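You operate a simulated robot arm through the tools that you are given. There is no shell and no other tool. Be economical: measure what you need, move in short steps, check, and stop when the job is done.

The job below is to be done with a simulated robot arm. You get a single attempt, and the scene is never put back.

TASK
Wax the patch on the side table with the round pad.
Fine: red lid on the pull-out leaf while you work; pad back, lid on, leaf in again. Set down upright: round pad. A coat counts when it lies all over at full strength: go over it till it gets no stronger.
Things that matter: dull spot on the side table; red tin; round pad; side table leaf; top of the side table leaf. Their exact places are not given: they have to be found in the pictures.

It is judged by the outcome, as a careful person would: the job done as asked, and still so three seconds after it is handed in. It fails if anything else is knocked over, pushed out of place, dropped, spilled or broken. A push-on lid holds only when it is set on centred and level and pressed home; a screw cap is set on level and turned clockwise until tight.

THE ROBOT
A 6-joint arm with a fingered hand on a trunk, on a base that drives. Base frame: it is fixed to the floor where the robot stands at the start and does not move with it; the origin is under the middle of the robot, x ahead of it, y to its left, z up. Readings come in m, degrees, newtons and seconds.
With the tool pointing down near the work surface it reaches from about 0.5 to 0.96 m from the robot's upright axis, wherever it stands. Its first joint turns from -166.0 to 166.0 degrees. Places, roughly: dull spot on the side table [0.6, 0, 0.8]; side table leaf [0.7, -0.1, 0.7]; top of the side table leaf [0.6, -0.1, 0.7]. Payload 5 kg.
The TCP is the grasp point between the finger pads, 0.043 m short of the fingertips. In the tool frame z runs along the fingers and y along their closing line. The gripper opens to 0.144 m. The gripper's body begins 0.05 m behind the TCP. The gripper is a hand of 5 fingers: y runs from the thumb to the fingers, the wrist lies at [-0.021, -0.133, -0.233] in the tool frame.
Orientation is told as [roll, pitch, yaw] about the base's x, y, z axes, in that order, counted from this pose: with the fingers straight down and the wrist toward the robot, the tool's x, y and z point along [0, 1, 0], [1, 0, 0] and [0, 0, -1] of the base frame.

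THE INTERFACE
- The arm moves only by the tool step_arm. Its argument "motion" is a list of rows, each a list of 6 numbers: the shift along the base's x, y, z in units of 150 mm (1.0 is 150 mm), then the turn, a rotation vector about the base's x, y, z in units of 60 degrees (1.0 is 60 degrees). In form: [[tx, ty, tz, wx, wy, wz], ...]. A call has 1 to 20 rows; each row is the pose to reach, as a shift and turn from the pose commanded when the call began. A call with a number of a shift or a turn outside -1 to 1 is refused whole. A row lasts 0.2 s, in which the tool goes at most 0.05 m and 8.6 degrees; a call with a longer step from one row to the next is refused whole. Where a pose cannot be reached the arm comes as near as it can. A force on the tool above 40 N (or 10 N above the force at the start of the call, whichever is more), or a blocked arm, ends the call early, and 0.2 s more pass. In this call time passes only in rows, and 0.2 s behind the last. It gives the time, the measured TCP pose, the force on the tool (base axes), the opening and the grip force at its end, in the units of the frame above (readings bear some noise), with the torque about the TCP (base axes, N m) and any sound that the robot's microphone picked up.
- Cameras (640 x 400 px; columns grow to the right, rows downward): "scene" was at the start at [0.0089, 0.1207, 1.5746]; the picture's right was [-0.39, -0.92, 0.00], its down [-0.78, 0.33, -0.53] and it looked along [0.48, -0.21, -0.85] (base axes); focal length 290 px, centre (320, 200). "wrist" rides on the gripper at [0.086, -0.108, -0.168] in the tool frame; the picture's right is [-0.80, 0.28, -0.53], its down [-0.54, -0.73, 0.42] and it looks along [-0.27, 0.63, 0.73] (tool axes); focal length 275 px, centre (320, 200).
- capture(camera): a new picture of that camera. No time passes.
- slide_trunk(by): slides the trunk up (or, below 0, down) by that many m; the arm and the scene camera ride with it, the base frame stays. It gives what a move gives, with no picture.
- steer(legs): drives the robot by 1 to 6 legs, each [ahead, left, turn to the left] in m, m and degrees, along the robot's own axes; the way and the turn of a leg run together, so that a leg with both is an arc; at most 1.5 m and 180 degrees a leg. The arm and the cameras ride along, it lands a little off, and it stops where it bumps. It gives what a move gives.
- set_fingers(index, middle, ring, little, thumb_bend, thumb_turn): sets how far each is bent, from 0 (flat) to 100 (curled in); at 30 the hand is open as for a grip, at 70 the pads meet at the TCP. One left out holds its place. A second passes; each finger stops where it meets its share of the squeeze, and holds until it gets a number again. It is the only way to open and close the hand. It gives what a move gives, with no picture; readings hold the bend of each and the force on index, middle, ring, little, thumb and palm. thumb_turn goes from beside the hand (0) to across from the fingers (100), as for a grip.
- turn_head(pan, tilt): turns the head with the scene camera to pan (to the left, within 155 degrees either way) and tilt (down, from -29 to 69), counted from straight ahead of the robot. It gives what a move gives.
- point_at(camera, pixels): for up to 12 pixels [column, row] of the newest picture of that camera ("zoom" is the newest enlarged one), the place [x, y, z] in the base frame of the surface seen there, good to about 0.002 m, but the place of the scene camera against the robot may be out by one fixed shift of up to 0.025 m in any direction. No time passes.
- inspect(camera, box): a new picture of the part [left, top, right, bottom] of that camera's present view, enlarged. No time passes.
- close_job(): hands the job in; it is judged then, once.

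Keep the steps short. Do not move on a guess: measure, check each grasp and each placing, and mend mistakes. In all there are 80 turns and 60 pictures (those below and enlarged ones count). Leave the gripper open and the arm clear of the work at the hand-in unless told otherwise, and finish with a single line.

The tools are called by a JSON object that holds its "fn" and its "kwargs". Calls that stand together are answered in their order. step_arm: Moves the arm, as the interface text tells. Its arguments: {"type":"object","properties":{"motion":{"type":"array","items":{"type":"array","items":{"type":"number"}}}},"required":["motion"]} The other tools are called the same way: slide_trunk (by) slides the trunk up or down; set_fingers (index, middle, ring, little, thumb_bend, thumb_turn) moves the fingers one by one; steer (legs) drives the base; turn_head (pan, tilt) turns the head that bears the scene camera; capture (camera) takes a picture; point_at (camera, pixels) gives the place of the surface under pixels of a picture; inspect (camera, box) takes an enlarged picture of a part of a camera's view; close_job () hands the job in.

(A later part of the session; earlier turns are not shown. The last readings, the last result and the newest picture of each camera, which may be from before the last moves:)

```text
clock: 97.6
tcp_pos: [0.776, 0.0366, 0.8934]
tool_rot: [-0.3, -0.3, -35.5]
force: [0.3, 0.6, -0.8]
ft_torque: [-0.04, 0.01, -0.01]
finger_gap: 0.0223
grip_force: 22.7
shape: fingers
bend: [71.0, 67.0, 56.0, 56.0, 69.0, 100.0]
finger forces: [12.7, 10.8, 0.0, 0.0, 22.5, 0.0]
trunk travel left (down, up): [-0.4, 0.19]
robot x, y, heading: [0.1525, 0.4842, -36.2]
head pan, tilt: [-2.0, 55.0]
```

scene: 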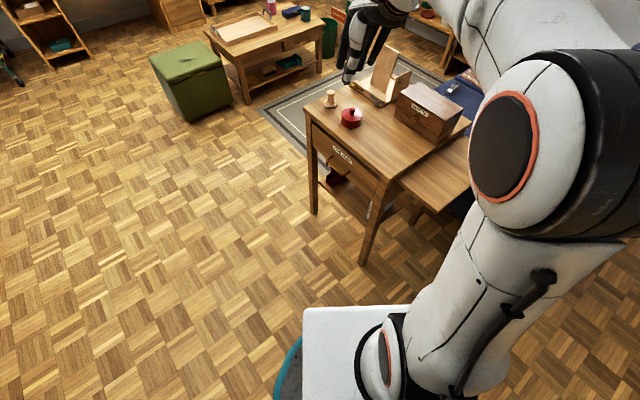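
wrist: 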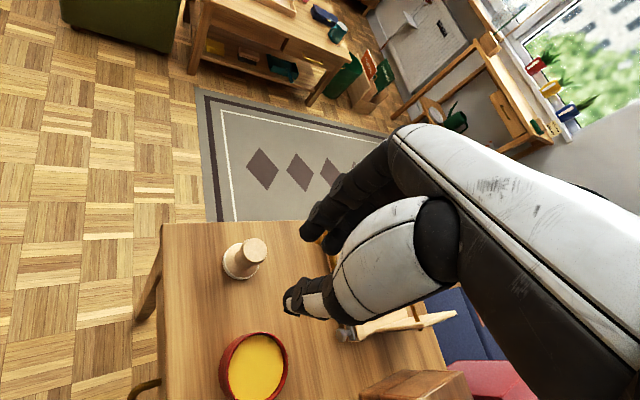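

Lifted. I carry the loaded pad to above (0.60,0.00) and look once.

{"fn": "step_arm", "kwargs": {"motion": [[-0.25, -0.06, 0, 0, 0, 0], [-0.5, -0.12, 0, 0, 0, 0], [-0.75, -0.18, 0, 0, 0, 0], [-1, -0.24, 0, 0, 0, 0]]}}

{"fn": "step_arm", "kwargs": {"motion": [[-0.17, 0, -0.1, 0, 0, 0], [-0.17, 0, -0.3, 0, 0, 0]]}}

{"fn": "capture", "kwargs": {"camera": "wrist"}}

```text
clock: 98.6
tcp_pos: [0.6276, 0.0005, 0.8937]
tool_rot: [-0.3, -0.4, -35.4]
force: [-0.5, 0.4, -0.9]
ft_torque: [0.0, 0.01, 0.02]
finger_gap: 0.0223
grip_force: 22.6
shape: fingers
bend: [71.0, 67.0, 56.0, 56.0, 69.0, 100.0]
finger forces: [12.8, 11.3, 0.0, 0.0, 22.5, 0.0]
trunk travel left (down, up): [-0.4, 0.19]
robot x, y, heading: [0.1481, 0.4792, -36.3]
head pan, tilt: [-2.0, 55.0]
```

```text
clock: 99.2
tcp_pos: [0.6034, 0.0001, 0.8493]
tool_rot: [-0.4, -0.6, -35.4]
force: [0.7, -0.1, 0.2]
ft_torque: [-0.04, 0.01, 0.01]
finger_gap: 0.0222
grip_force: 23.6
shape: fingers
bend: [71.0, 67.0, 56.0, 56.0, 69.0, 100.0]
finger forces: [12.7, 11.5, 0.0, 0.0, 22.3, 0.1]
trunk travel left (down, up): [-0.4, 0.19]
robot x, y, heading: [0.154, 0.4807, -36.6]
head pan, tilt: [-2.0, 55.0]
```

```text
9 pictures are left
```

wrist: 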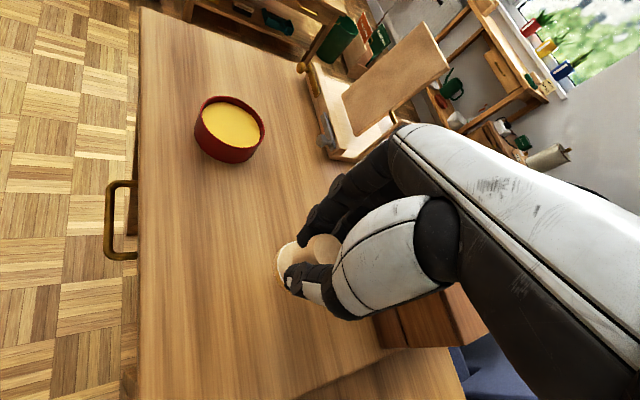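

I measure the tin again for later, then lower the pad onto the table.

{"fn": "point_at", "kwargs": {"camera": "wrist", "pixels": [[196, 118], [265, 132], [232, 97], [228, 145], [230, 122], [220, 250], [200, 330]]}}

{"fn": "step_arm", "kwargs": {"motion": [[0, 0, -0.1, 0, 0, 0], [0, 0, -0.18, 0, 0, 0], [0, 0, -0.21, 0, 0, 0]]}}

{"fn": "step_arm", "kwargs": {"motion": [[0, 0, -0.01, 0, 0, 0], [0, 0, -0.02, 0, 0, 0]]}}

```text
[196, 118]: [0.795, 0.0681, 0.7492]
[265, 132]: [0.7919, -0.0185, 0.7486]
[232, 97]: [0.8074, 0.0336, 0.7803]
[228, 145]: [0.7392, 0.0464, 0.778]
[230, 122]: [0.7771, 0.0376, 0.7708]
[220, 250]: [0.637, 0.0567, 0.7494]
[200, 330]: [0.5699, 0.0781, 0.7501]
```

```text
clock: 100.0
tcp_pos: [0.6024, 0.0001, 0.8163]
tool_rot: [-0.4, -0.5, -35.6]
force: [-0.5, 0.0, -1.2]
ft_torque: [0.02, 0.02, 0.02]
finger_gap: 0.022
grip_force: 23.7
shape: fingers
bend: [71.0, 67.0, 56.0, 56.0, 69.0, 100.0]
finger forces: [12.9, 11.6, 0.0, 0.0, 22.3, 0.1]
trunk travel left (down, up): [-0.4, 0.19]
robot x, y, heading: [0.1483, 0.4835, -36.1]
head pan, tilt: [-2.0, 55.0]
```

```text
clock: 100.6
tcp_pos: [0.6008, 0.0003, 0.8138]
tool_rot: [-0.4, -0.4, -35.6]
force: [-0.1, 1.0, 1.2]
ft_torque: [-0.03, -0.01, 0.01]
finger_gap: 0.0221
grip_force: 23.8
shape: fingers
bend: [71.0, 67.0, 56.0, 56.0, 69.0, 100.0]
finger forces: [12.8, 11.9, 0.0, 0.1, 22.7, 0.1]
trunk travel left (down, up): [-0.4, 0.19]
robot x, y, heading: [0.1528, 0.4819, -36.4]
head pan, tilt: [-2.0, 55.0]
```

Just touching. I press 2 mm more and make one cross of strokes, then look at the coat to learn the patch's extent.

{"fn": "step_arm", "kwargs": {"motion": [[0, 0, -0.014, 0, 0, 0], [0.17, 0, -0.014, 0, 0, 0], [0.33, 0, -0.014, 0, 0, 0], [0.17, 0, -0.014, 0, 0, 0], [0, 0, -0.014, 0, 0, 0], [-0.17, 0, -0.014, 0, 0, 0], [-0.33, 0, -0.014, 0, 0, 0], [-0.17, 0, -0.014, 0, 0, 0], [0, 0, -0.014, 0, 0, 0], [0, 0.17, -0.014, 0, 0, 0], [0, 0.33, -0.014, 0, 0, 0], [0, 0.17, -0.014, 0, 0, 0], [0, 0, -0.014, 0, 0, 0]]}}

{"fn": "step_arm", "kwargs": {"motion": [[0, 0, 0.1, 0, 0, 0], [-0.1, -0.05, 0.4, 0, 0, 0], [-0.4, -0.2, 0.5, 0, 0, 0], [-0.7, -0.4, 0.6, 0, 0, 0]]}}

{"fn": "inspect", "kwargs": {"camera": "wrist", "box": [120, 80, 360, 280]}}

```text
clock: 103.4
tcp_pos: [0.5997, 0.0038, 0.8117]
tool_rot: [-0.2, -0.6, -35.4]
force: [2.3, 9.8, 27.5]
ft_torque: [0.44, -0.13, -0.02]
finger_gap: 0.022
grip_force: 29.6
shape: fingers
bend: [71.0, 71.0, 56.0, 56.0, 69.0, 98.0]
finger forces: [16.9, 10.2, 0.0, 0.1, 31.7, 0.0]
trunk travel left (down, up): [-0.4, 0.19]
robot x, y, heading: [0.1496, 0.4803, -36.3]
head pan, tilt: [-2.0, 55.0]
```

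```text
refused: row 3 steps farther than a row can; nothing moved
```

```text
2.00 times, centred on (240, 180) of wrist
```

zoom: 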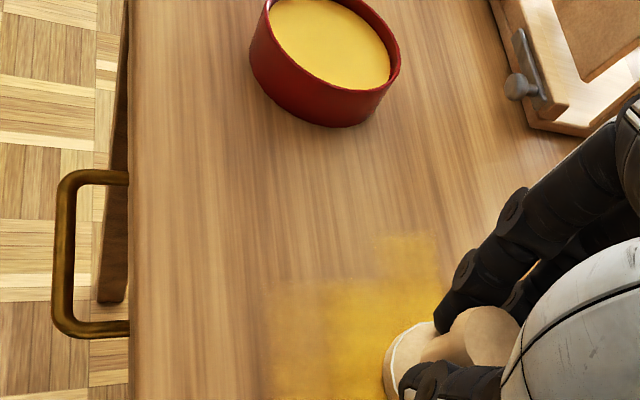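

The coat shows in yellow. I measure its borders (free).

{"fn": "point_at", "kwargs": {"camera": "zoom", "pixels": [[440, 237], [383, 237], [383, 278], [320, 285], [268, 292], [262, 340], [262, 395], [130, 240], [450, 270]]}}

{"fn": "step_arm", "kwargs": {"motion": [[0, 0, 0.1, 0, 0, 0], [0, -0.0, 0.3, 0, 0, 0], [-0.2, 0, 0.5, 0, 0, 0], [-0.45, 0, 0.65, 0, 0, 0], [-0.7, 0, 0.75, 0, 0, 0]]}}

{"fn": "capture", "kwargs": {"camera": "wrist"}}

```text
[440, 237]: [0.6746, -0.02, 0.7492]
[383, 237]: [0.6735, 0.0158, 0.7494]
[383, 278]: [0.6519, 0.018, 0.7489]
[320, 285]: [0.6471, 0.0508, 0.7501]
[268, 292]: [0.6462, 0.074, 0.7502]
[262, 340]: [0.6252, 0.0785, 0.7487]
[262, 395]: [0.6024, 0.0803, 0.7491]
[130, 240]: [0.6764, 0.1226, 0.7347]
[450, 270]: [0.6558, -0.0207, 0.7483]
```

```text
clock: 104.6
tcp_pos: [0.4962, 0.0032, 0.9241]
tool_rot: [-0.3, -0.4, -35.4]
force: [0.2, 0.4, -0.9]
ft_torque: [-0.03, 0.04, -0.05]
finger_gap: 0.0217
grip_force: 24.4
shape: fingers
bend: [71.0, 71.0, 56.0, 56.0, 69.0, 99.0]
finger forces: [13.0, 13.5, 0.0, 0.0, 22.9, 0.1]
trunk travel left (down, up): [-0.4, 0.19]
robot x, y, heading: [0.1472, 0.4831, -36.4]
head pan, tilt: [-2.0, 55.0]
```

```text
7 pictures are left
```

wrist: 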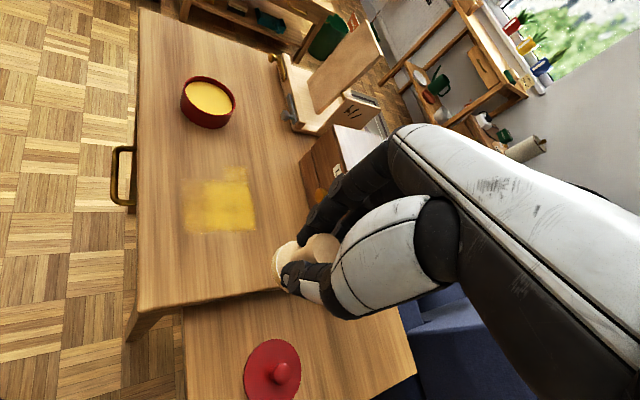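

The coat lies at (183–256, 167–233). I measure its corners.

{"fn": "point_at", "kwargs": {"camera": "wrist", "pixels": [[256, 230], [252, 200], [248, 180], [247, 167], [225, 168], [184, 180], [184, 232], [220, 233], [224, 180], [281, 372], [270, 345], [272, 382]]}}

{"fn": "inspect", "kwargs": {"camera": "wrist", "box": [160, 140, 300, 250]}}

```text
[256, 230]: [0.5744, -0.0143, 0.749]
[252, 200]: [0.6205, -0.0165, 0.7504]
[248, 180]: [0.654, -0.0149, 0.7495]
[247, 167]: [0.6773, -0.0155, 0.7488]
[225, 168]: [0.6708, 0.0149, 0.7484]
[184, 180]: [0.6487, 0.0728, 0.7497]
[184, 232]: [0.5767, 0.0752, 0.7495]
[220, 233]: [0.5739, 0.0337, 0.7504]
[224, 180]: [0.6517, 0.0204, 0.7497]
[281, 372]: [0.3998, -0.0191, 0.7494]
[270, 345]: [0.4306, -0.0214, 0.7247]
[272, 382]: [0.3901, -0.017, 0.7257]
```

```text
3.64 times, centred on (230, 195) of wrist
```

zoom: 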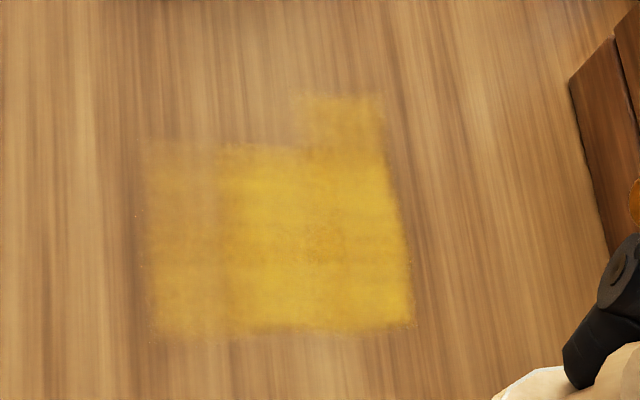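

Lower border x≈0.575, right border y≈−0.0155; the patch may extend further to +x and +y where I have not rubbed. I come back down at (0.59,0.0) and check the contact force.

{"fn": "step_arm", "kwargs": {"motion": [[0.25, 0, -0.1, 0, 0, 0], [0.5, 0, -0.25, 0, 0, 0], [0.633, 0, -0.45, 0, 0, 0], [0.633, 0, -0.65, 0, 0, 0], [0.633, 0, -0.72, 0, 0, 0], [0.633, 0, -0.742, 0, 0, 0]]}}

```text
clock: 106.0
tcp_pos: [0.5919, 0.0005, 0.8133]
tool_rot: [-0.4, -0.4, -35.5]
force: [-1.5, 0.9, 5.0]
ft_torque: [-0.06, 0.04, 0.04]
finger_gap: 0.0218
grip_force: 25.8
shape: fingers
bend: [71.0, 71.0, 56.0, 56.0, 69.0, 99.0]
finger forces: [12.8, 15.0, 0.1, 0.1, 24.1, 0.1]
trunk travel left (down, up): [-0.4, 0.19]
robot x, y, heading: [0.1467, 0.4776, -36.2]
head pan, tilt: [-2.0, 55.0]
```

5 N contact. Now a raster over x 0.59–0.69, y 0–0.085, slightly firmer.

{"fn": "step_arm", "kwargs": {"motion": [[0, 0, -0.005, 0, 0, 0], [0, 0.28, -0.005, 0, 0, 0], [0, 0.567, -0.005, 0, 0, 0], [0.133, 0.567, -0.005, 0, 0, 0], [0.133, 0.28, -0.005, 0, 0, 0], [0.133, 0, -0.005, 0, 0, 0], [0.267, 0, -0.005, 0, 0, 0], [0.267, 0.28, -0.005, 0, 0, 0], [0.267, 0.567, -0.005, 0, 0, 0], [0.4, 0.567, -0.005, 0, 0, 0], [0.4, 0.28, -0.005, 0, 0, 0], [0.4, 0, -0.005, 0, 0, 0], [0.533, 0, -0.005, 0, 0, 0], [0.533, 0.28, -0.005, 0, 0, 0], [0.533, 0.567, -0.005, 0, 0, 0], [0.65, 0.567, -0.005, 0, 0, 0], [0.65, 0.28, -0.005, 0, 0, 0], [0.65, 0, -0.005, 0, 0, 0]]}}

{"fn": "step_arm", "kwargs": {"motion": [[-0.15, 0, 0, 0, 0, 0], [-0.4, 0, 0, 0, 0, 0], [-0.65, 0, 0, 0, 0, 0], [-0.65, 0.13, 0, 0, 0, 0], [-0.35, 0.13, 0, 0, 0, 0], [-0.05, 0.13, 0, 0, 0, 0], [-0.05, 0.27, 0, 0, 0, 0], [-0.35, 0.27, 0, 0, 0, 0], [-0.65, 0.27, 0, 0, 0, 0], [-0.65, 0.4, 0, 0, 0, 0], [-0.35, 0.4, 0, 0, 0, 0], [-0.05, 0.4, 0, 0, 0, 0], [-0.05, 0.53, 0, 0, 0, 0], [-0.35, 0.53, 0, 0, 0, 0], [-0.65, 0.53, 0, 0, 0, 0]]}}

{"fn": "step_arm", "kwargs": {"motion": [[0, 0, 0.15, 0, 0, 0], [0, -0.2, 0.35, 0, 0, 0], [-0.2, -0.4, 0.5, 0, 0, 0], [-0.4, -0.6, 0.6, 0, 0, 0], [-0.6, -0.75, 0.7, 0, 0, 0]]}}

{"fn": "inspect", "kwargs": {"camera": "wrist", "box": [130, 60, 330, 260]}}

```text
clock: 109.8
tcp_pos: [0.69, 0.0014, 0.8127]
tool_rot: [-0.3, -0.3, -35.4]
force: [0.8, -1.4, 2.4]
ft_torque: [-0.16, -0.04, -0.03]
finger_gap: 0.0214
grip_force: 27.4
shape: fingers
bend: [71.0, 71.0, 56.0, 56.0, 69.0, 99.0]
finger forces: [14.6, 17.1, 0.0, 0.0, 22.9, 0.0]
trunk travel left (down, up): [-0.4, 0.19]
robot x, y, heading: [0.1473, 0.482, -36.3]
head pan, tilt: [-2.0, 55.0]
```

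```text
clock: 113.0
tcp_pos: [0.5888, 0.0827, 0.8123]
tool_rot: [-0.2, -0.4, -35.4]
force: [-2.0, 1.4, 7.7]
ft_torque: [-0.02, 0.15, -0.02]
finger_gap: 0.0218
grip_force: 30.1
shape: fingers
bend: [71.0, 71.0, 56.0, 56.0, 69.0, 99.0]
finger forces: [14.0, 20.1, 0.0, 0.0, 25.9, 0.0]
trunk travel left (down, up): [-0.4, 0.19]
robot x, y, heading: [0.1485, 0.4843, -36.2]
head pan, tilt: [-2.0, 55.0]
```

```text
clock: 114.2
tcp_pos: [0.5022, -0.0322, 0.917]
tool_rot: [-0.3, -0.4, -35.4]
force: [0.7, -0.5, -0.5]
ft_torque: [0.03, 0.05, -0.01]
finger_gap: 0.0219
grip_force: 25.6
shape: fingers
bend: [71.0, 71.0, 56.0, 56.0, 69.0, 99.0]
finger forces: [13.7, 15.8, 0.0, 0.0, 22.1, 0.1]
trunk travel left (down, up): [-0.4, 0.19]
robot x, y, heading: [0.1523, 0.4838, -36.2]
head pan, tilt: [-2.0, 55.0]
```

```text
2.00 times, centred on (230, 160) of wrist
```

zoom: 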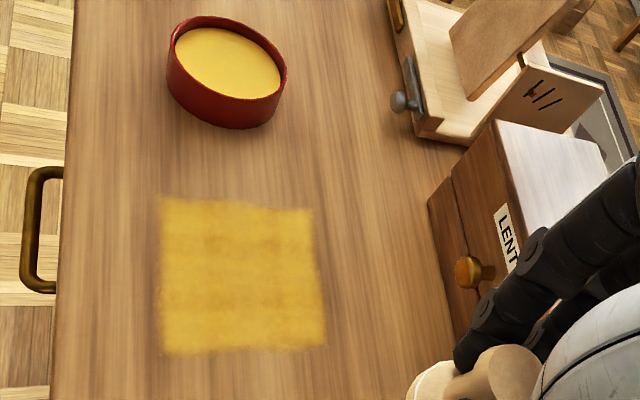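

A clean rectangle with slight unevenness. I measure its corners and tin again, then reload the pad for another full pass.

{"fn": "point_at", "kwargs": {"camera": "zoom", "pixels": [[158, 198], [312, 209], [325, 345], [162, 353], [230, 205], [240, 350], [170, 60], [286, 85], [232, 22], [217, 100], [225, 60]]}}

{"fn": "step_arm", "kwargs": {"motion": [[0.2, 0.1, 0, 0, 0, 0], [0.45, 0.15, 0, 0, 0, 0], [0.7, 0.25, 0, 0, 0, 0], [1, 0.35, 0, 0, 0, 0]]}}

```text
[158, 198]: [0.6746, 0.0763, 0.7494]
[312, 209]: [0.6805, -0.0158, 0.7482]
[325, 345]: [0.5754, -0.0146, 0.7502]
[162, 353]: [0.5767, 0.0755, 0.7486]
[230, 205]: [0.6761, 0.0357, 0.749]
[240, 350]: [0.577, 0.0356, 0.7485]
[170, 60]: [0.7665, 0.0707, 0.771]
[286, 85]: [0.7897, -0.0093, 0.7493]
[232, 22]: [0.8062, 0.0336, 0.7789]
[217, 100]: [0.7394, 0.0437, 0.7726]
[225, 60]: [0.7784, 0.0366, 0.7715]
```

```text
clock: 115.2
tcp_pos: [0.6523, 0.0201, 0.9175]
tool_rot: [-0.3, -0.5, -35.5]
force: [-0.1, -1.6, -0.6]
ft_torque: [0.04, -0.05, 0.01]
finger_gap: 0.0215
grip_force: 26.1
shape: fingers
bend: [71.0, 71.0, 56.0, 56.0, 69.0, 99.0]
finger forces: [13.8, 16.0, 0.1, 0.0, 22.0, 0.0]
trunk travel left (down, up): [-0.4, 0.19]
robot x, y, heading: [0.1477, 0.4849, -36.3]
head pan, tilt: [-2.0, 55.0]
```

Patch: x 0.576–0.677, y −0.016–0.076. Reload in the tin.

{"fn": "step_arm", "kwargs": {"motion": [[0.28, 0.04, 0, 0, 0, 0], [0.56, 0.08, 0, 0, 0, 0], [0.823, 0.113, 0, 0, 0, 0], [0.823, 0.113, 0, 0, 0, 0], [0.823, 0.113, -0.25, 0, 0, 0], [0.823, 0.113, -0.46, 0, 0, 0], [0.823, 0.113, -0.54, 0, 0, 0]]}}

{"fn": "step_arm", "kwargs": {"motion": [[0, 0, -0.02, 0, 0, 0], [0, 0, -0.02, 0, 0, 0.12], [0.013, 0, -0.02, 0, 0, 0], [0, 0, -0.02, 0, 0, -0.12], [0, 0.013, -0.02, 0, 0, 0], [0, 0, -0.02, 0, 0, 0]]}}

{"fn": "step_arm", "kwargs": {"motion": [[0, 0, 0.1, 0, 0, 0], [0, 0, 0.3, 0, 0, 0], [0, 0, 0.4, 0, 0, 0]]}}

```text
clock: 116.8
tcp_pos: [0.7752, 0.0364, 0.8375]
tool_rot: [-0.4, -0.3, -35.3]
force: [-0.3, 0.0, -0.5]
ft_torque: [0.02, 0.0, 0.03]
finger_gap: 0.0217
grip_force: 25.7
shape: fingers
bend: [71.0, 71.0, 56.0, 56.0, 69.0, 99.0]
finger forces: [13.7, 16.0, 0.1, 0.0, 22.0, 0.0]
trunk travel left (down, up): [-0.4, 0.19]
robot x, y, heading: [0.1549, 0.4837, -36.6]
head pan, tilt: [-2.0, 55.0]
```

```text
clock: 118.2
tcp_pos: [0.7744, 0.0374, 0.8357]
tool_rot: [-0.3, -0.5, -35.4]
force: [-0.4, 1.7, 10.5]
ft_torque: [-0.06, -0.03, -0.03]
finger_gap: 0.0216
grip_force: 29.4
shape: fingers
bend: [71.0, 71.0, 56.0, 56.0, 69.0, 99.0]
finger forces: [14.2, 18.6, 0.1, 0.1, 25.5, 0.0]
trunk travel left (down, up): [-0.4, 0.19]
robot x, y, heading: [0.1509, 0.4811, -36.5]
head pan, tilt: [-2.0, 55.0]
```

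```text
clock: 119.0
tcp_pos: [0.7747, 0.0376, 0.8925]
tool_rot: [-0.3, -0.4, -35.5]
force: [-0.5, -0.4, -0.9]
ft_torque: [-0.01, 0.0, 0.02]
finger_gap: 0.0215
grip_force: 25.7
shape: fingers
bend: [71.0, 71.0, 56.0, 56.0, 69.0, 99.0]
finger forces: [13.8, 16.3, 0.0, 0.0, 22.2, 0.0]
trunk travel left (down, up): [-0.4, 0.19]
robot x, y, heading: [0.1508, 0.4793, -36.3]
head pan, tilt: [-2.0, 55.0]
```

Now back to the patch corner (0.668,0.0), then two crossing rasters.

{"fn": "step_arm", "kwargs": {"motion": [[-0.25, -0.08, 0, 0, 0, 0], [-0.5, -0.16, 0, 0, 0, 0], [-0.713, -0.247, -0.05, 0, 0, 0], [-0.713, -0.247, -0.3, 0, 0, 0], [-0.713, -0.247, -0.5, 0, 0, 0], [-0.713, -0.247, -0.538, 0, 0, 0]]}}

{"fn": "step_arm", "kwargs": {"motion": [[0, 0, -0.003, 0, 0, 0], [0, 0.22, -0.003, 0, 0, 0], [0, 0.45, -0.003, 0, 0, 0], [-0.13, 0.45, -0.003, 0, 0, 0], [-0.13, 0.22, -0.003, 0, 0, 0], [-0.13, 0, -0.003, 0, 0, 0], [-0.26, 0, -0.003, 0, 0, 0], [-0.26, 0.22, -0.003, 0, 0, 0], [-0.26, 0.45, -0.003, 0, 0, 0], [-0.39, 0.45, -0.003, 0, 0, 0], [-0.39, 0.22, -0.003, 0, 0, 0], [-0.39, 0, -0.003, 0, 0, 0], [-0.53, 0, -0.003, 0, 0, 0], [-0.53, 0.22, -0.003, 0, 0, 0], [-0.53, 0.45, -0.003, 0, 0, 0]]}}

{"fn": "step_arm", "kwargs": {"motion": [[0.27, 0, 0, 0, 0, 0], [0.53, 0, 0, 0, 0, 0], [0.53, -0.11, 0, 0, 0, 0], [0.27, -0.11, 0, 0, 0, 0], [0, -0.11, 0, 0, 0, 0], [0, -0.22, 0, 0, 0, 0], [0.27, -0.22, 0, 0, 0, 0], [0.53, -0.22, 0, 0, 0, 0], [0.53, -0.34, 0, 0, 0, 0], [0.27, -0.34, 0, 0, 0, 0], [0, -0.34, 0, 0, 0, 0], [0, -0.45, 0, 0, 0, 0], [0.27, -0.45, 0, 0, 0, 0], [0.53, -0.45, 0, 0, 0, 0], [0.27, -0.45, 0, 0, 0, 0], [0, -0.45, 0, 0, 0, 0]]}}

{"fn": "step_arm", "kwargs": {"motion": [[0, 0, 0.15, 0, 0, 0], [0, -0.05, 0.35, 0, 0, 0], [-0.2, -0.1, 0.5, 0, 0, 0], [-0.4, -0.15, 0.6, 0, 0, 0], [-0.6, -0.2, 0.7, 0, 0, 0]]}}

{"fn": "inspect", "kwargs": {"camera": "wrist", "box": [130, 60, 330, 260]}}

```text
clock: 120.4
tcp_pos: [0.6678, 0.0015, 0.8122]
tool_rot: [-0.4, -0.5, -35.4]
force: [-0.7, 0.3, 2.3]
ft_torque: [-0.04, -0.01, -0.05]
finger_gap: 0.0213
grip_force: 26.1
shape: fingers
bend: [71.0, 71.0, 56.0, 56.0, 69.0, 99.0]
finger forces: [13.7, 16.6, 0.0, 0.0, 23.0, 0.0]
trunk travel left (down, up): [-0.4, 0.19]
robot x, y, heading: [0.1511, 0.4799, -36.0]
head pan, tilt: [-2.0, 55.0]
```

```text
clock: 123.6
tcp_pos: [0.588, 0.0674, 0.8123]
tool_rot: [-0.2, -0.4, -35.5]
force: [0.0, 2.0, 5.6]
ft_torque: [0.11, 0.0, 0.03]
finger_gap: 0.0215
grip_force: 28.4
shape: fingers
bend: [71.0, 71.0, 56.0, 56.0, 69.0, 99.0]
finger forces: [14.5, 16.8, 0.1, 0.0, 24.5, 0.0]
trunk travel left (down, up): [-0.4, 0.19]
robot x, y, heading: [0.1513, 0.4832, -36.2]
head pan, tilt: [-2.0, 55.0]
```

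```text
clock: 127.0
tcp_pos: [0.5879, -0.0, 0.814]
tool_rot: [-0.3, -0.4, -35.4]
force: [-0.4, -0.1, -0.5]
ft_torque: [0.02, 0.02, -0.02]
finger_gap: 0.0217
grip_force: 27.1
shape: fingers
bend: [71.0, 71.0, 56.0, 56.0, 69.0, 99.0]
finger forces: [14.3, 17.4, 0.0, 0.1, 22.4, 0.0]
trunk travel left (down, up): [-0.4, 0.19]
robot x, y, heading: [0.148, 0.4788, -36.1]
head pan, tilt: [-2.0, 55.0]
```

```text
clock: 128.2
tcp_pos: [0.4976, -0.0298, 0.9188]
tool_rot: [-0.2, -0.4, -35.5]
force: [0.2, 0.7, -0.9]
ft_torque: [0.0, 0.0, 0.0]
finger_gap: 0.0214
grip_force: 26.5
shape: fingers
bend: [71.0, 71.0, 56.0, 56.0, 69.0, 99.0]
finger forces: [14.3, 17.1, 0.1, 0.0, 22.2, 0.0]
trunk travel left (down, up): [-0.4, 0.19]
robot x, y, heading: [0.1509, 0.4819, -36.1]
head pan, tilt: [-2.0, 55.0]
```

```text
2.00 times, centred on (230, 160) of wrist
```

zoom: 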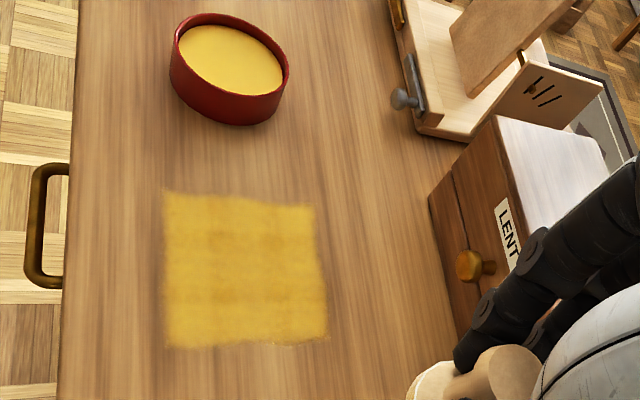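

The coat now looks even. To be sure it gets no stronger I make one more firm crossing pass, then carry the pad above its home (0.899,0.0335).

{"fn": "step_arm", "kwargs": {"motion": [[0.2, 0.1, -0.1, 0, 0, 0], [0.4, 0.2, -0.25, 0, 0, 0], [0.6, 0.2, -0.45, 0, 0, 0], [0.6, 0.2, -0.65, 0, 0, 0], [0.6, 0.2, -0.706, 0, 0, 0]]}}

{"fn": "step_arm", "kwargs": {"motion": [[0, 0, -0.003, 0, 0, 0], [0, 0.22, -0.003, 0, 0, 0], [0, 0.45, -0.003, 0, 0, 0], [0.13, 0.45, -0.003, 0, 0, 0], [0.13, 0.22, -0.003, 0, 0, 0], [0.13, 0, -0.003, 0, 0, 0], [0.26, 0, -0.003, 0, 0, 0], [0.26, 0.22, -0.003, 0, 0, 0], [0.26, 0.45, -0.003, 0, 0, 0], [0.39, 0.45, -0.003, 0, 0, 0], [0.39, 0.22, -0.003, 0, 0, 0], [0.39, 0, -0.003, 0, 0, 0], [0.53, 0, -0.003, 0, 0, 0], [0.53, 0.22, -0.003, 0, 0, 0], [0.53, 0.45, -0.003, 0, 0, 0]]}}

{"fn": "step_arm", "kwargs": {"motion": [[-0.27, 0, 0, 0, 0, 0], [-0.53, 0, 0, 0, 0, 0], [-0.53, -0.11, 0, 0, 0, 0], [-0.27, -0.11, 0, 0, 0, 0], [0, -0.11, 0, 0, 0, 0], [0, -0.22, 0, 0, 0, 0], [-0.27, -0.22, 0, 0, 0, 0], [-0.53, -0.22, 0, 0, 0, 0], [-0.53, -0.34, 0, 0, 0, 0], [-0.27, -0.34, 0, 0, 0, 0], [0, -0.34, 0, 0, 0, 0], [0, -0.45, 0, 0, 0, 0], [-0.27, -0.45, 0, 0, 0, 0], [-0.53, -0.45, 0, 0, 0, 0], [-0.27, -0.45, 0, 0, 0, 0], [0, -0.45, 0, 0, 0, 0]]}}

{"fn": "step_arm", "kwargs": {"motion": [[0, 0, 0.15, 0, 0, 0], [0, 0.1, 0.4, 0, 0, 0], [0, 0.2, 0.6, 0, 0, 0]]}}

{"fn": "inspect", "kwargs": {"camera": "wrist", "box": [130, 160, 330, 360]}}

```text
clock: 129.4
tcp_pos: [0.5892, -0.0007, 0.8129]
tool_rot: [-0.3, -0.5, -35.4]
force: [0.0, 3.1, 7.0]
ft_torque: [-0.05, -0.05, 0.05]
finger_gap: 0.0213
grip_force: 28.8
shape: fingers
bend: [71.0, 71.0, 56.0, 56.0, 69.0, 99.0]
finger forces: [14.2, 18.1, 0.0, 0.0, 24.6, 0.1]
trunk travel left (down, up): [-0.4, 0.19]
robot x, y, heading: [0.1505, 0.4833, -36.4]
head pan, tilt: [-2.0, 55.0]
```

```text
clock: 132.6
tcp_pos: [0.6665, 0.067, 0.8111]
tool_rot: [-0.2, -0.5, -35.5]
force: [0.3, 0.3, 14.6]
ft_torque: [-0.13, -0.07, 0.03]
finger_gap: 0.0215
grip_force: 33.7
shape: fingers
bend: [71.0, 71.0, 56.0, 56.0, 70.0, 98.0]
finger forces: [16.1, 25.3, 0.0, 0.0, 26.3, 0.0]
trunk travel left (down, up): [-0.4, 0.19]
robot x, y, heading: [0.1517, 0.4812, -36.3]
head pan, tilt: [-2.0, 55.0]
```

```text
clock: 136.0
tcp_pos: [0.669, 0.0031, 0.8136]
tool_rot: [-0.2, -0.4, -35.5]
force: [0.3, -0.3, -0.8]
ft_torque: [0.01, -0.03, -0.01]
finger_gap: 0.0214
grip_force: 26.8
shape: fingers
bend: [62.0, 71.0, 56.0, 56.0, 70.0, 98.0]
finger forces: [14.2, 17.2, 0.0, 0.0, 22.6, 0.1]
trunk travel left (down, up): [-0.4, 0.19]
robot x, y, heading: [0.1521, 0.4767, -36.2]
head pan, tilt: [-2.0, 55.0]
```

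```text
clock: 136.8
tcp_pos: [0.6672, 0.0308, 0.8993]
tool_rot: [-0.3, -0.4, -35.4]
force: [0.3, -0.4, -0.6]
ft_torque: [0.02, 0.01, -0.02]
finger_gap: 0.0213
grip_force: 27.0
shape: fingers
bend: [62.0, 71.0, 56.0, 56.0, 70.0, 98.0]
finger forces: [14.2, 17.1, 0.1, 0.1, 22.6, 0.1]
trunk travel left (down, up): [-0.4, 0.19]
robot x, y, heading: [0.1524, 0.4794, -36.4]
head pan, tilt: [-2.0, 55.0]
```

```text
2.00 times, centred on (230, 260) of wrist
```

zoom: 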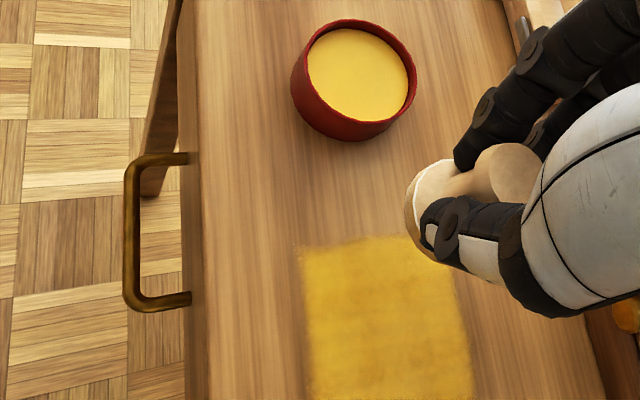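

Even and full. Now the pad goes home: over the tin at safe height to (0.899,0.033), then down to just above the table.

{"fn": "point_at", "kwargs": {"camera": "zoom", "pixels": [[355, 22], [348, 122], [296, 75], [413, 70], [360, 75], [345, 139]]}}

{"fn": "step_arm", "kwargs": {"motion": [[0.25, 0, 0, 0, 0, 0], [0.5, 0, 0, 0, 0, 0], [0.75, 0, 0, 0, 0, 0], [1, 0, 0, 0, 0, 0]]}}

{"fn": "step_arm", "kwargs": {"motion": [[0.25, 0.0, 0, 0, 0, 0], [0.547, 0.01, 0, 0, 0, 0], [0.547, 0.01, -0.2, 0, 0, 0], [0.547, 0.01, -0.4, 0, 0, 0], [0.547, 0.01, -0.53, 0, 0, 0]]}}

{"fn": "step_arm", "kwargs": {"motion": [[0, 0, -0.02, 0, 0, 0], [0, 0, -0.03, 0, 0, 0]]}}

```text
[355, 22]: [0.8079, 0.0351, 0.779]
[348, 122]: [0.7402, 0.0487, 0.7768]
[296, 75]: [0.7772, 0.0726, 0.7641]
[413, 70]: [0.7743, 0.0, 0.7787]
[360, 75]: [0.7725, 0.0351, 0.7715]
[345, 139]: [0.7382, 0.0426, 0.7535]
```

```text
clock: 137.8
tcp_pos: [0.8192, 0.031, 0.9]
tool_rot: [-0.2, -0.4, -35.4]
force: [-0.4, 0.3, -1.4]
ft_torque: [0.0, -0.03, -0.03]
finger_gap: 0.0213
grip_force: 26.7
shape: fingers
bend: [62.0, 71.0, 56.0, 56.0, 70.0, 98.0]
finger forces: [14.2, 17.2, 0.0, 0.0, 22.5, 0.0]
trunk travel left (down, up): [-0.4, 0.19]
robot x, y, heading: [0.1504, 0.4809, -36.2]
head pan, tilt: [-2.0, 55.0]
```

```text
clock: 139.0
tcp_pos: [0.9008, 0.031, 0.8203]
tool_rot: [-0.3, -0.4, -35.4]
force: [-0.1, 0.8, 0.3]
ft_torque: [0.0, 0.0, 0.01]
finger_gap: 0.0215
grip_force: 26.6
shape: fingers
bend: [62.0, 71.0, 56.0, 56.0, 70.0, 98.0]
finger forces: [14.1, 17.0, 0.0, 0.1, 22.3, 0.1]
trunk travel left (down, up): [-0.4, 0.19]
robot x, y, heading: [0.1506, 0.479, -36.4]
head pan, tilt: [-2.0, 55.0]
```

```text
clock: 139.6
tcp_pos: [0.8998, 0.0299, 0.8168]
tool_rot: [-0.3, -0.4, -35.5]
force: [0.6, 0.0, -0.3]
ft_torque: [0.02, 0.0, -0.01]
finger_gap: 0.0212
grip_force: 26.4
shape: fingers
bend: [62.0, 71.0, 56.0, 56.0, 70.0, 98.0]
finger forces: [14.1, 17.1, 0.1, 0.0, 22.3, 0.0]
trunk travel left (down, up): [-0.4, 0.19]
robot x, y, heading: [0.15, 0.4794, -36.0]
head pan, tilt: [-2.0, 55.0]
```

Tin unmoved (centre ≈(0.774,0.037)). I lower to contact, then release and rise.

{"fn": "step_arm", "kwargs": {"motion": [[0, 0, -0.015, 0, 0, 0], [0, 0, -0.03, 0, 0, 0], [0, 0, -0.036, 0, 0, 0]]}}

{"fn": "set_fingers", "kwargs": {"index": 56, "middle": 56, "thumb_bend": 56}}

{"fn": "step_arm", "kwargs": {"motion": [[0, 0, 0.1, 0, 0, 0], [0, 0, 0.35, 0, 0, 0], [0, 0, 0.65, 0, 0, 0], [0, 0, 0.9, 0, 0, 0]]}}

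{"fn": "capture", "kwargs": {"camera": "wrist"}}

```text
clock: 140.4
tcp_pos: [0.9, 0.0306, 0.813]
tool_rot: [-0.4, -0.6, -35.4]
force: [-0.5, 0.7, 4.8]
ft_torque: [-0.07, -0.04, 0.02]
finger_gap: 0.0214
grip_force: 28.0
shape: fingers
bend: [71.0, 71.0, 56.0, 56.0, 70.0, 98.0]
finger forces: [14.2, 18.1, 0.0, 0.1, 23.3, 0.0]
trunk travel left (down, up): [-0.4, 0.19]
robot x, y, heading: [0.1483, 0.4803, -36.2]
head pan, tilt: [-2.0, 55.0]
```

```text
clock: 141.4
tcp_pos: [0.8987, 0.0311, 0.8118]
tool_rot: [-0.4, -0.4, -35.3]
force: [-0.5, -0.3, 0.2]
ft_torque: [0.02, 0.01, -0.01]
finger_gap: 0.056
grip_force: 0.0
shape: fingers
bend: [56.0, 56.0, 56.0, 56.0, 56.0, 100.0]
finger forces: [0.0, 0.0, 0.1, 0.1, 0.0, 0.1]
trunk travel left (down, up): [-0.4, 0.19]
robot x, y, heading: [0.151, 0.4822, -36.3]
head pan, tilt: [-2.0, 55.0]
```

```text
clock: 142.4
tcp_pos: [0.8979, 0.0298, 0.9476]
tool_rot: [-0.3, -0.4, -35.4]
force: [0.3, 0.0, 0.6]
ft_torque: [0.0, 0.02, -0.01]
finger_gap: 0.0563
grip_force: 0.1
shape: fingers
bend: [56.0, 56.0, 56.0, 56.0, 56.0, 100.0]
finger forces: [0.1, 0.1, 0.0, 0.0, 0.0, 0.0]
trunk travel left (down, up): [-0.4, 0.19]
robot x, y, heading: [0.153, 0.4854, -36.3]
head pan, tilt: [-2.0, 55.0]
```

```text
2 pictures are left
```

wrist: 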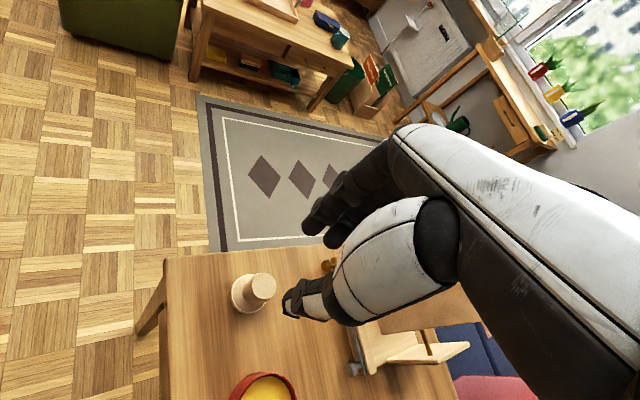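

The pad stands upright in its place. Now I fetch the lid: travel to above (0.403,−0.02) and descend partway.

{"fn": "set_fingers", "kwargs": {"index": 59, "middle": 59, "ring": 59, "little": 59, "thumb_bend": 57}}

{"fn": "step_arm", "kwargs": {"motion": [[-0.25, 0, 0, 0, 0, 0], [-0.5, 0, 0, 0, 0, 0], [-0.75, 0, 0, 0, 0, 0], [-1, 0, 0, 0, 0, 0]]}}

{"fn": "step_arm", "kwargs": {"motion": [[-0.25, 0, 0, 0, 0, 0], [-0.5, 0, 0, 0, 0, 0], [-0.75, 0, 0, 0, 0, 0], [-1, 0, 0, 0, 0, 0]]}}

{"fn": "step_arm", "kwargs": {"motion": [[-0.25, -0.06, 0, 0, 0, 0], [-0.5, -0.12, 0, 0, 0, 0], [-0.75, -0.2, 0, 0, 0, 0], [-1, -0.27, 0, 0, 0, 0]]}}

{"fn": "step_arm", "kwargs": {"motion": [[-0.15, -0.03, 0, 0, 0, 0], [-0.3, -0.063, -0.1, 0, 0, 0], [-0.3, -0.063, -0.4, 0, 0, 0], [-0.3, -0.063, -0.7, 0, 0, 0], [-0.3, -0.063, -0.85, 0, 0, 0]]}}

{"fn": "inspect", "kwargs": {"camera": "wrist", "box": [200, 160, 400, 340]}}

```text
clock: 143.4
tcp_pos: [0.8988, 0.0312, 0.947]
tool_rot: [-0.3, -0.4, -35.4]
force: [0.4, -0.9, -0.5]
ft_torque: [-0.02, -0.02, -0.02]
finger_gap: 0.0512
grip_force: 0.1
shape: fingers
bend: [59.0, 59.0, 59.0, 59.0, 56.0, 100.0]
finger forces: [0.0, 0.0, 0.0, 0.0, 0.0, 0.0]
trunk travel left (down, up): [-0.4, 0.19]
robot x, y, heading: [0.1487, 0.4814, -36.2]
head pan, tilt: [-2.0, 55.0]
```

```text
clock: 144.4
tcp_pos: [0.7505, 0.0333, 0.9484]
tool_rot: [-0.3, -0.5, -35.4]
force: [-0.1, 0.0, 0.1]
ft_torque: [0.0, 0.04, 0.01]
finger_gap: 0.0513
grip_force: 0.1
shape: fingers
bend: [59.0, 59.0, 59.0, 59.0, 56.0, 100.0]
finger forces: [0.0, 0.0, 0.1, 0.0, 0.0, 0.0]
trunk travel left (down, up): [-0.4, 0.19]
robot x, y, heading: [0.1496, 0.4797, -36.3]
head pan, tilt: [-2.0, 55.0]
```

```text
clock: 145.4
tcp_pos: [0.5987, 0.0325, 0.9469]
tool_rot: [-0.3, -0.4, -35.4]
force: [0.0, -0.4, -0.4]
ft_torque: [-0.01, 0.04, -0.02]
finger_gap: 0.0511
grip_force: 0.1
shape: fingers
bend: [59.0, 59.0, 59.0, 59.0, 56.0, 100.0]
finger forces: [0.0, 0.0, 0.0, 0.0, 0.0, 0.0]
trunk travel left (down, up): [-0.4, 0.19]
robot x, y, heading: [0.155, 0.4799, -36.3]
head pan, tilt: [-2.0, 55.0]
```

```text
clock: 146.4
tcp_pos: [0.4511, -0.0109, 0.9458]
tool_rot: [-0.3, -0.4, -35.4]
force: [-0.2, 0.0, -0.8]
ft_torque: [-0.04, 0.02, -0.01]
finger_gap: 0.0512
grip_force: 0.0
shape: fingers
bend: [59.0, 59.0, 59.0, 59.0, 56.0, 100.0]
finger forces: [0.0, 0.1, 0.0, 0.1, 0.0, 0.0]
trunk travel left (down, up): [-0.4, 0.19]
robot x, y, heading: [0.1472, 0.4819, -36.2]
head pan, tilt: [-2.0, 55.0]
```

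```text
clock: 147.6
tcp_pos: [0.4063, -0.0178, 0.8179]
tool_rot: [-0.3, -0.4, -35.5]
force: [0.5, 0.1, 0.2]
ft_torque: [0.01, -0.01, 0.01]
finger_gap: 0.051
grip_force: 0.1
shape: fingers
bend: [59.0, 59.0, 59.0, 59.0, 56.0, 100.0]
finger forces: [0.0, 0.0, 0.0, 0.0, 0.0, 0.0]
trunk travel left (down, up): [-0.4, 0.19]
robot x, y, heading: [0.1477, 0.481, -36.0]
head pan, tilt: [-2.0, 55.0]
```

```text
2.22 times, centred on (300, 250) of wrist
```

zoom: 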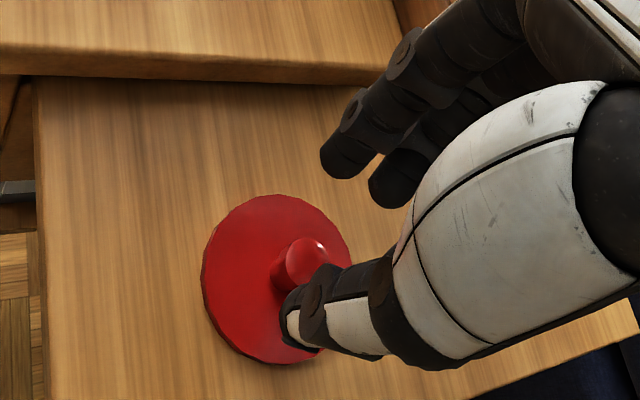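

One picture left. I measure the knob exactly.

{"fn": "point_at", "kwargs": {"camera": "zoom", "pixels": [[310, 255], [305, 262], [285, 262], [320, 245], [205, 265], [265, 362], [270, 196], [348, 250]]}}

```text
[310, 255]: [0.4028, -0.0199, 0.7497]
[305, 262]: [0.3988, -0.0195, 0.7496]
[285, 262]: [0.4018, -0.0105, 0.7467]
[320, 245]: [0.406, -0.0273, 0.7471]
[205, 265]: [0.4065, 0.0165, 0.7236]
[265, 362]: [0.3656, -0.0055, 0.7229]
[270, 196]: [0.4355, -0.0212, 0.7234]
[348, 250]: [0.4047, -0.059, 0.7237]
```

Lid centre ≈(0.400,−0.0205). I correct by (−5,−1.5) mm, descend, close, and lift.

{"fn": "step_arm", "kwargs": {"motion": [[-0.03, -0.01, -0.1, 0, 0, 0], [-0.03, -0.01, -0.22, 0, 0, 0], [-0.03, -0.01, -0.3, 0, 0, 0]]}}

{"fn": "set_fingers", "kwargs": {"index": 78, "middle": 78, "thumb_bend": 78}}

{"fn": "step_arm", "kwargs": {"motion": [[0, 0, 0.1, 0, 0, 0], [0, 0, 0.35, 0, 0, 0], [0, 0, 0.65, 0, 0, 0], [0, 0, 0.95, 0, 0, 0]]}}

```text
clock: 148.4
tcp_pos: [0.4005, -0.0209, 0.7735]
tool_rot: [-0.3, -0.4, -35.4]
force: [0.9, 0.1, 0.8]
ft_torque: [-0.02, -0.02, -0.02]
finger_gap: 0.0514
grip_force: 0.4
shape: fingers
bend: [59.0, 59.0, 59.0, 59.0, 56.0, 100.0]
finger forces: [0.0, 0.3, 0.1, 0.1, 0.0, 0.1]
trunk travel left (down, up): [-0.4, 0.19]
robot x, y, heading: [0.1538, 0.4792, -36.4]
head pan, tilt: [-2.0, 55.0]
```

```text
clock: 149.4
tcp_pos: [0.4013, -0.0209, 0.7721]
tool_rot: [-0.3, -0.4, -35.4]
force: [-0.2, 0.1, 0.0]
ft_torque: [0.01, 0.0, -0.01]
finger_gap: 0.0168
grip_force: 22.4
shape: fingers
bend: [72.0, 72.0, 59.0, 59.0, 67.0, 100.0]
finger forces: [13.1, 9.2, 0.0, 0.0, 23.0, 0.1]
trunk travel left (down, up): [-0.4, 0.19]
robot x, y, heading: [0.149, 0.4828, -36.4]
head pan, tilt: [-2.0, 55.0]
```

```text
clock: 150.4
tcp_pos: [0.401, -0.0217, 0.915]
tool_rot: [-0.2, -0.3, -35.3]
force: [-0.2, -0.5, -1.2]
ft_torque: [0.01, 0.02, 0.0]
finger_gap: 0.0169
grip_force: 22.7
shape: fingers
bend: [72.0, 72.0, 59.0, 59.0, 67.0, 100.0]
finger forces: [13.7, 9.7, 0.1, 0.0, 22.6, 0.0]
trunk travel left (down, up): [-0.4, 0.19]
robot x, y, heading: [0.1498, 0.4782, -36.3]
head pan, tilt: [-2.0, 55.0]
```

Same grip as before (72/72/67). I carry the lid over the tin.

{"fn": "step_arm", "kwargs": {"motion": [[0.25, 0.05, 0, 0, 0, 0], [0.5, 0.1, 0, 0, 0, 0], [0.75, 0.15, 0, 0, 0, 0], [1, 0.19, 0, 0, 0, 0]]}}

{"fn": "step_arm", "kwargs": {"motion": [[0.25, 0.05, 0, 0, 0, 0], [0.5, 0.1, 0, 0, 0, 0], [0.75, 0.15, 0, 0, 0, 0], [1, 0.19, 0, 0, 0, 0]]}}

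{"fn": "step_arm", "kwargs": {"motion": [[0.25, 0, 0, 0, 0, 0], [0.49, 0, 0, 0, 0, 0], [0.49, 0, -0.2, 0, 0, 0], [0.49, 0, -0.4, 0, 0, 0], [0.49, 0, -0.45, 0, 0, 0]]}}

{"fn": "step_arm", "kwargs": {"motion": [[0, 0, 0, 0, 0, 0]]}}

{"fn": "step_arm", "kwargs": {"motion": [[0, 0, 0, 0, 0, 0]]}}

```text
clock: 151.4
tcp_pos: [0.5514, 0.0078, 0.917]
tool_rot: [-0.4, -0.5, -35.5]
force: [-0.5, 0.1, -0.2]
ft_torque: [-0.01, -0.05, -0.02]
finger_gap: 0.0169
grip_force: 23.0
shape: fingers
bend: [72.0, 72.0, 59.0, 59.0, 68.0, 100.0]
finger forces: [13.8, 10.0, 0.0, 0.1, 22.6, 0.0]
trunk travel left (down, up): [-0.4, 0.19]
robot x, y, heading: [0.1472, 0.4784, -36.2]
head pan, tilt: [-2.0, 55.0]
```

```text
clock: 152.4
tcp_pos: [0.6986, 0.0366, 0.9171]
tool_rot: [-0.3, -0.4, -35.4]
force: [-0.9, 0.2, -0.7]
ft_torque: [-0.01, 0.03, -0.01]
finger_gap: 0.0166
grip_force: 23.1
shape: fingers
bend: [72.0, 72.0, 59.0, 59.0, 68.0, 100.0]
finger forces: [14.0, 10.3, 0.1, 0.0, 22.5, 0.0]
trunk travel left (down, up): [-0.4, 0.19]
robot x, y, heading: [0.1495, 0.4801, -36.4]
head pan, tilt: [-2.0, 55.0]
```

```text
clock: 153.6
tcp_pos: [0.7745, 0.0376, 0.8507]
tool_rot: [-0.3, -0.4, -35.4]
force: [-0.3, 0.0, -0.8]
ft_torque: [-0.01, 0.0, 0.01]
finger_gap: 0.0165
grip_force: 23.6
shape: fingers
bend: [72.0, 72.0, 59.0, 59.0, 68.0, 100.0]
finger forces: [14.1, 10.5, 0.0, 0.1, 22.5, 0.0]
trunk travel left (down, up): [-0.4, 0.19]
robot x, y, heading: [0.1512, 0.4807, -36.4]
head pan, tilt: [-2.0, 55.0]
```

```text
clock: 154.0
tcp_pos: [0.773, 0.037, 0.8493]
tool_rot: [-0.3, -0.3, -35.3]
force: [-0.1, -0.5, -0.8]
ft_torque: [0.01, -0.03, 0.02]
finger_gap: 0.0166
grip_force: 23.3
shape: fingers
bend: [72.0, 72.0, 59.0, 59.0, 68.0, 100.0]
finger forces: [14.1, 10.6, 0.1, 0.0, 22.5, 0.0]
trunk travel left (down, up): [-0.4, 0.19]
robot x, y, heading: [0.1477, 0.4826, -36.1]
head pan, tilt: [-2.0, 55.0]
```

```text
clock: 154.4
tcp_pos: [0.7745, 0.0368, 0.8486]
tool_rot: [-0.2, -0.6, -35.4]
force: [0.9, -0.1, -1.0]
ft_torque: [0.0, 0.03, 0.0]
finger_gap: 0.0169
grip_force: 23.3
shape: fingers
bend: [72.0, 72.0, 59.0, 59.0, 68.0, 100.0]
finger forces: [14.1, 10.4, 0.0, 0.0, 22.4, 0.1]
trunk travel left (down, up): [-0.4, 0.19]
robot x, y, heading: [0.1521, 0.4838, -36.6]
head pan, tilt: [-2.0, 55.0]
```

Aligned at (0.774,0.037). I lower slowly and press home, listening for the snap.

{"fn": "step_arm", "kwargs": {"motion": [[0, 0, -0.04, 0, 0, 0], [0, 0, -0.07, 0, 0, 0], [0, 0, -0.085, 0, 0, 0], [0, 0, -0.095, 0, 0, 0], [0, 0, -0.105, 0, 0, 0]]}}

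{"fn": "step_arm", "kwargs": {"motion": [[0, 0, -0.007, 0, 0, 0], [0, 0, -0.014, 0, 0, 0], [0, 0, -0.02, 0, 0, 0]]}}

```text
clock: 155.6
tcp_pos: [0.7728, 0.0381, 0.8331]
tool_rot: [-0.3, -0.4, -35.4]
force: [-0.1, -1.1, -0.4]
ft_torque: [0.01, 0.02, 0.02]
finger_gap: 0.0166
grip_force: 23.6
shape: fingers
bend: [72.0, 72.0, 59.0, 59.0, 68.0, 100.0]
finger forces: [14.1, 10.5, 0.0, 0.0, 22.5, 0.1]
trunk travel left (down, up): [-0.4, 0.19]
robot x, y, heading: [0.1528, 0.4765, -36.2]
head pan, tilt: [-2.0, 55.0]
```

```text
clock: 156.4
tcp_pos: [0.7737, 0.0368, 0.8305]
tool_rot: [-0.3, -0.5, -35.5]
force: [0.6, 1.1, 5.0]
ft_torque: [0.13, 0.11, 0.02]
finger_gap: 0.0168
grip_force: 25.5
shape: fingers
bend: [72.0, 72.0, 59.0, 59.0, 68.0, 100.0]
finger forces: [14.3, 10.1, 0.0, 0.0, 25.5, 0.0]
trunk travel left (down, up): [-0.4, 0.19]
robot x, y, heading: [0.1489, 0.4825, -36.3]
head pan, tilt: [-2.0, 55.0]
```

Contact on the rim at the expected height. I press harder in small steps.

{"fn": "step_arm", "kwargs": {"motion": [[0, 0, -0.008, 0, 0, 0], [0, 0, -0.016, 0, 0, 0], [0, 0, -0.024, 0, 0, 0], [0, 0, -0.032, 0, 0, 0], [0, 0, -0.04, 0, 0, 0]]}}

{"fn": "step_arm", "kwargs": {"motion": [[0, 0, -0.01, 0, 0, 0], [0, 0, -0.02, 0, 0, 0], [0, 0, -0.03, 0, 0, 0]]}}

```text
clock: 157.7
tcp_pos: [0.7754, 0.0357, 0.8311]
tool_rot: [-0.3, -1.2, -35.5]
force: [-4.3, 2.6, 13.3]
ft_torque: [0.69, 0.6, 0.13]
finger_gap: 0.0169
grip_force: 31.1
shape: fingers
bend: [72.0, 72.0, 59.0, 59.0, 70.0, 100.0]
finger forces: [11.4, 10.2, 0.0, 0.1, 41.8, 0.0]
trunk travel left (down, up): [-0.4, 0.19]
robot x, y, heading: [0.1483, 0.4839, -36.2]
head pan, tilt: [-2.0, 55.0]
heard: snap
stopped in row 5: the force on the tool passed its limit (the readings are from after the stop); the commanded pose is now the measured one
```

```text
clock: 158.5
tcp_pos: [0.7777, 0.0344, 0.832]
tool_rot: [-0.3, -1.5, -35.6]
force: [-5.5, 2.6, 13.9]
ft_torque: [0.77, 0.61, 0.15]
finger_gap: 0.0172
grip_force: 34.5
shape: fingers
bend: [72.0, 72.0, 59.0, 59.0, 71.0, 100.0]
finger forces: [11.6, 10.3, 0.0, 0.1, 46.3, 0.1]
trunk travel left (down, up): [-0.4, 0.19]
robot x, y, heading: [0.1539, 0.4784, -36.6]
head pan, tilt: [-2.0, 55.0]
stopped in row 3: the force on the tool passed its limit (the readings are from after the stop); the commanded pose is now the measured one
```

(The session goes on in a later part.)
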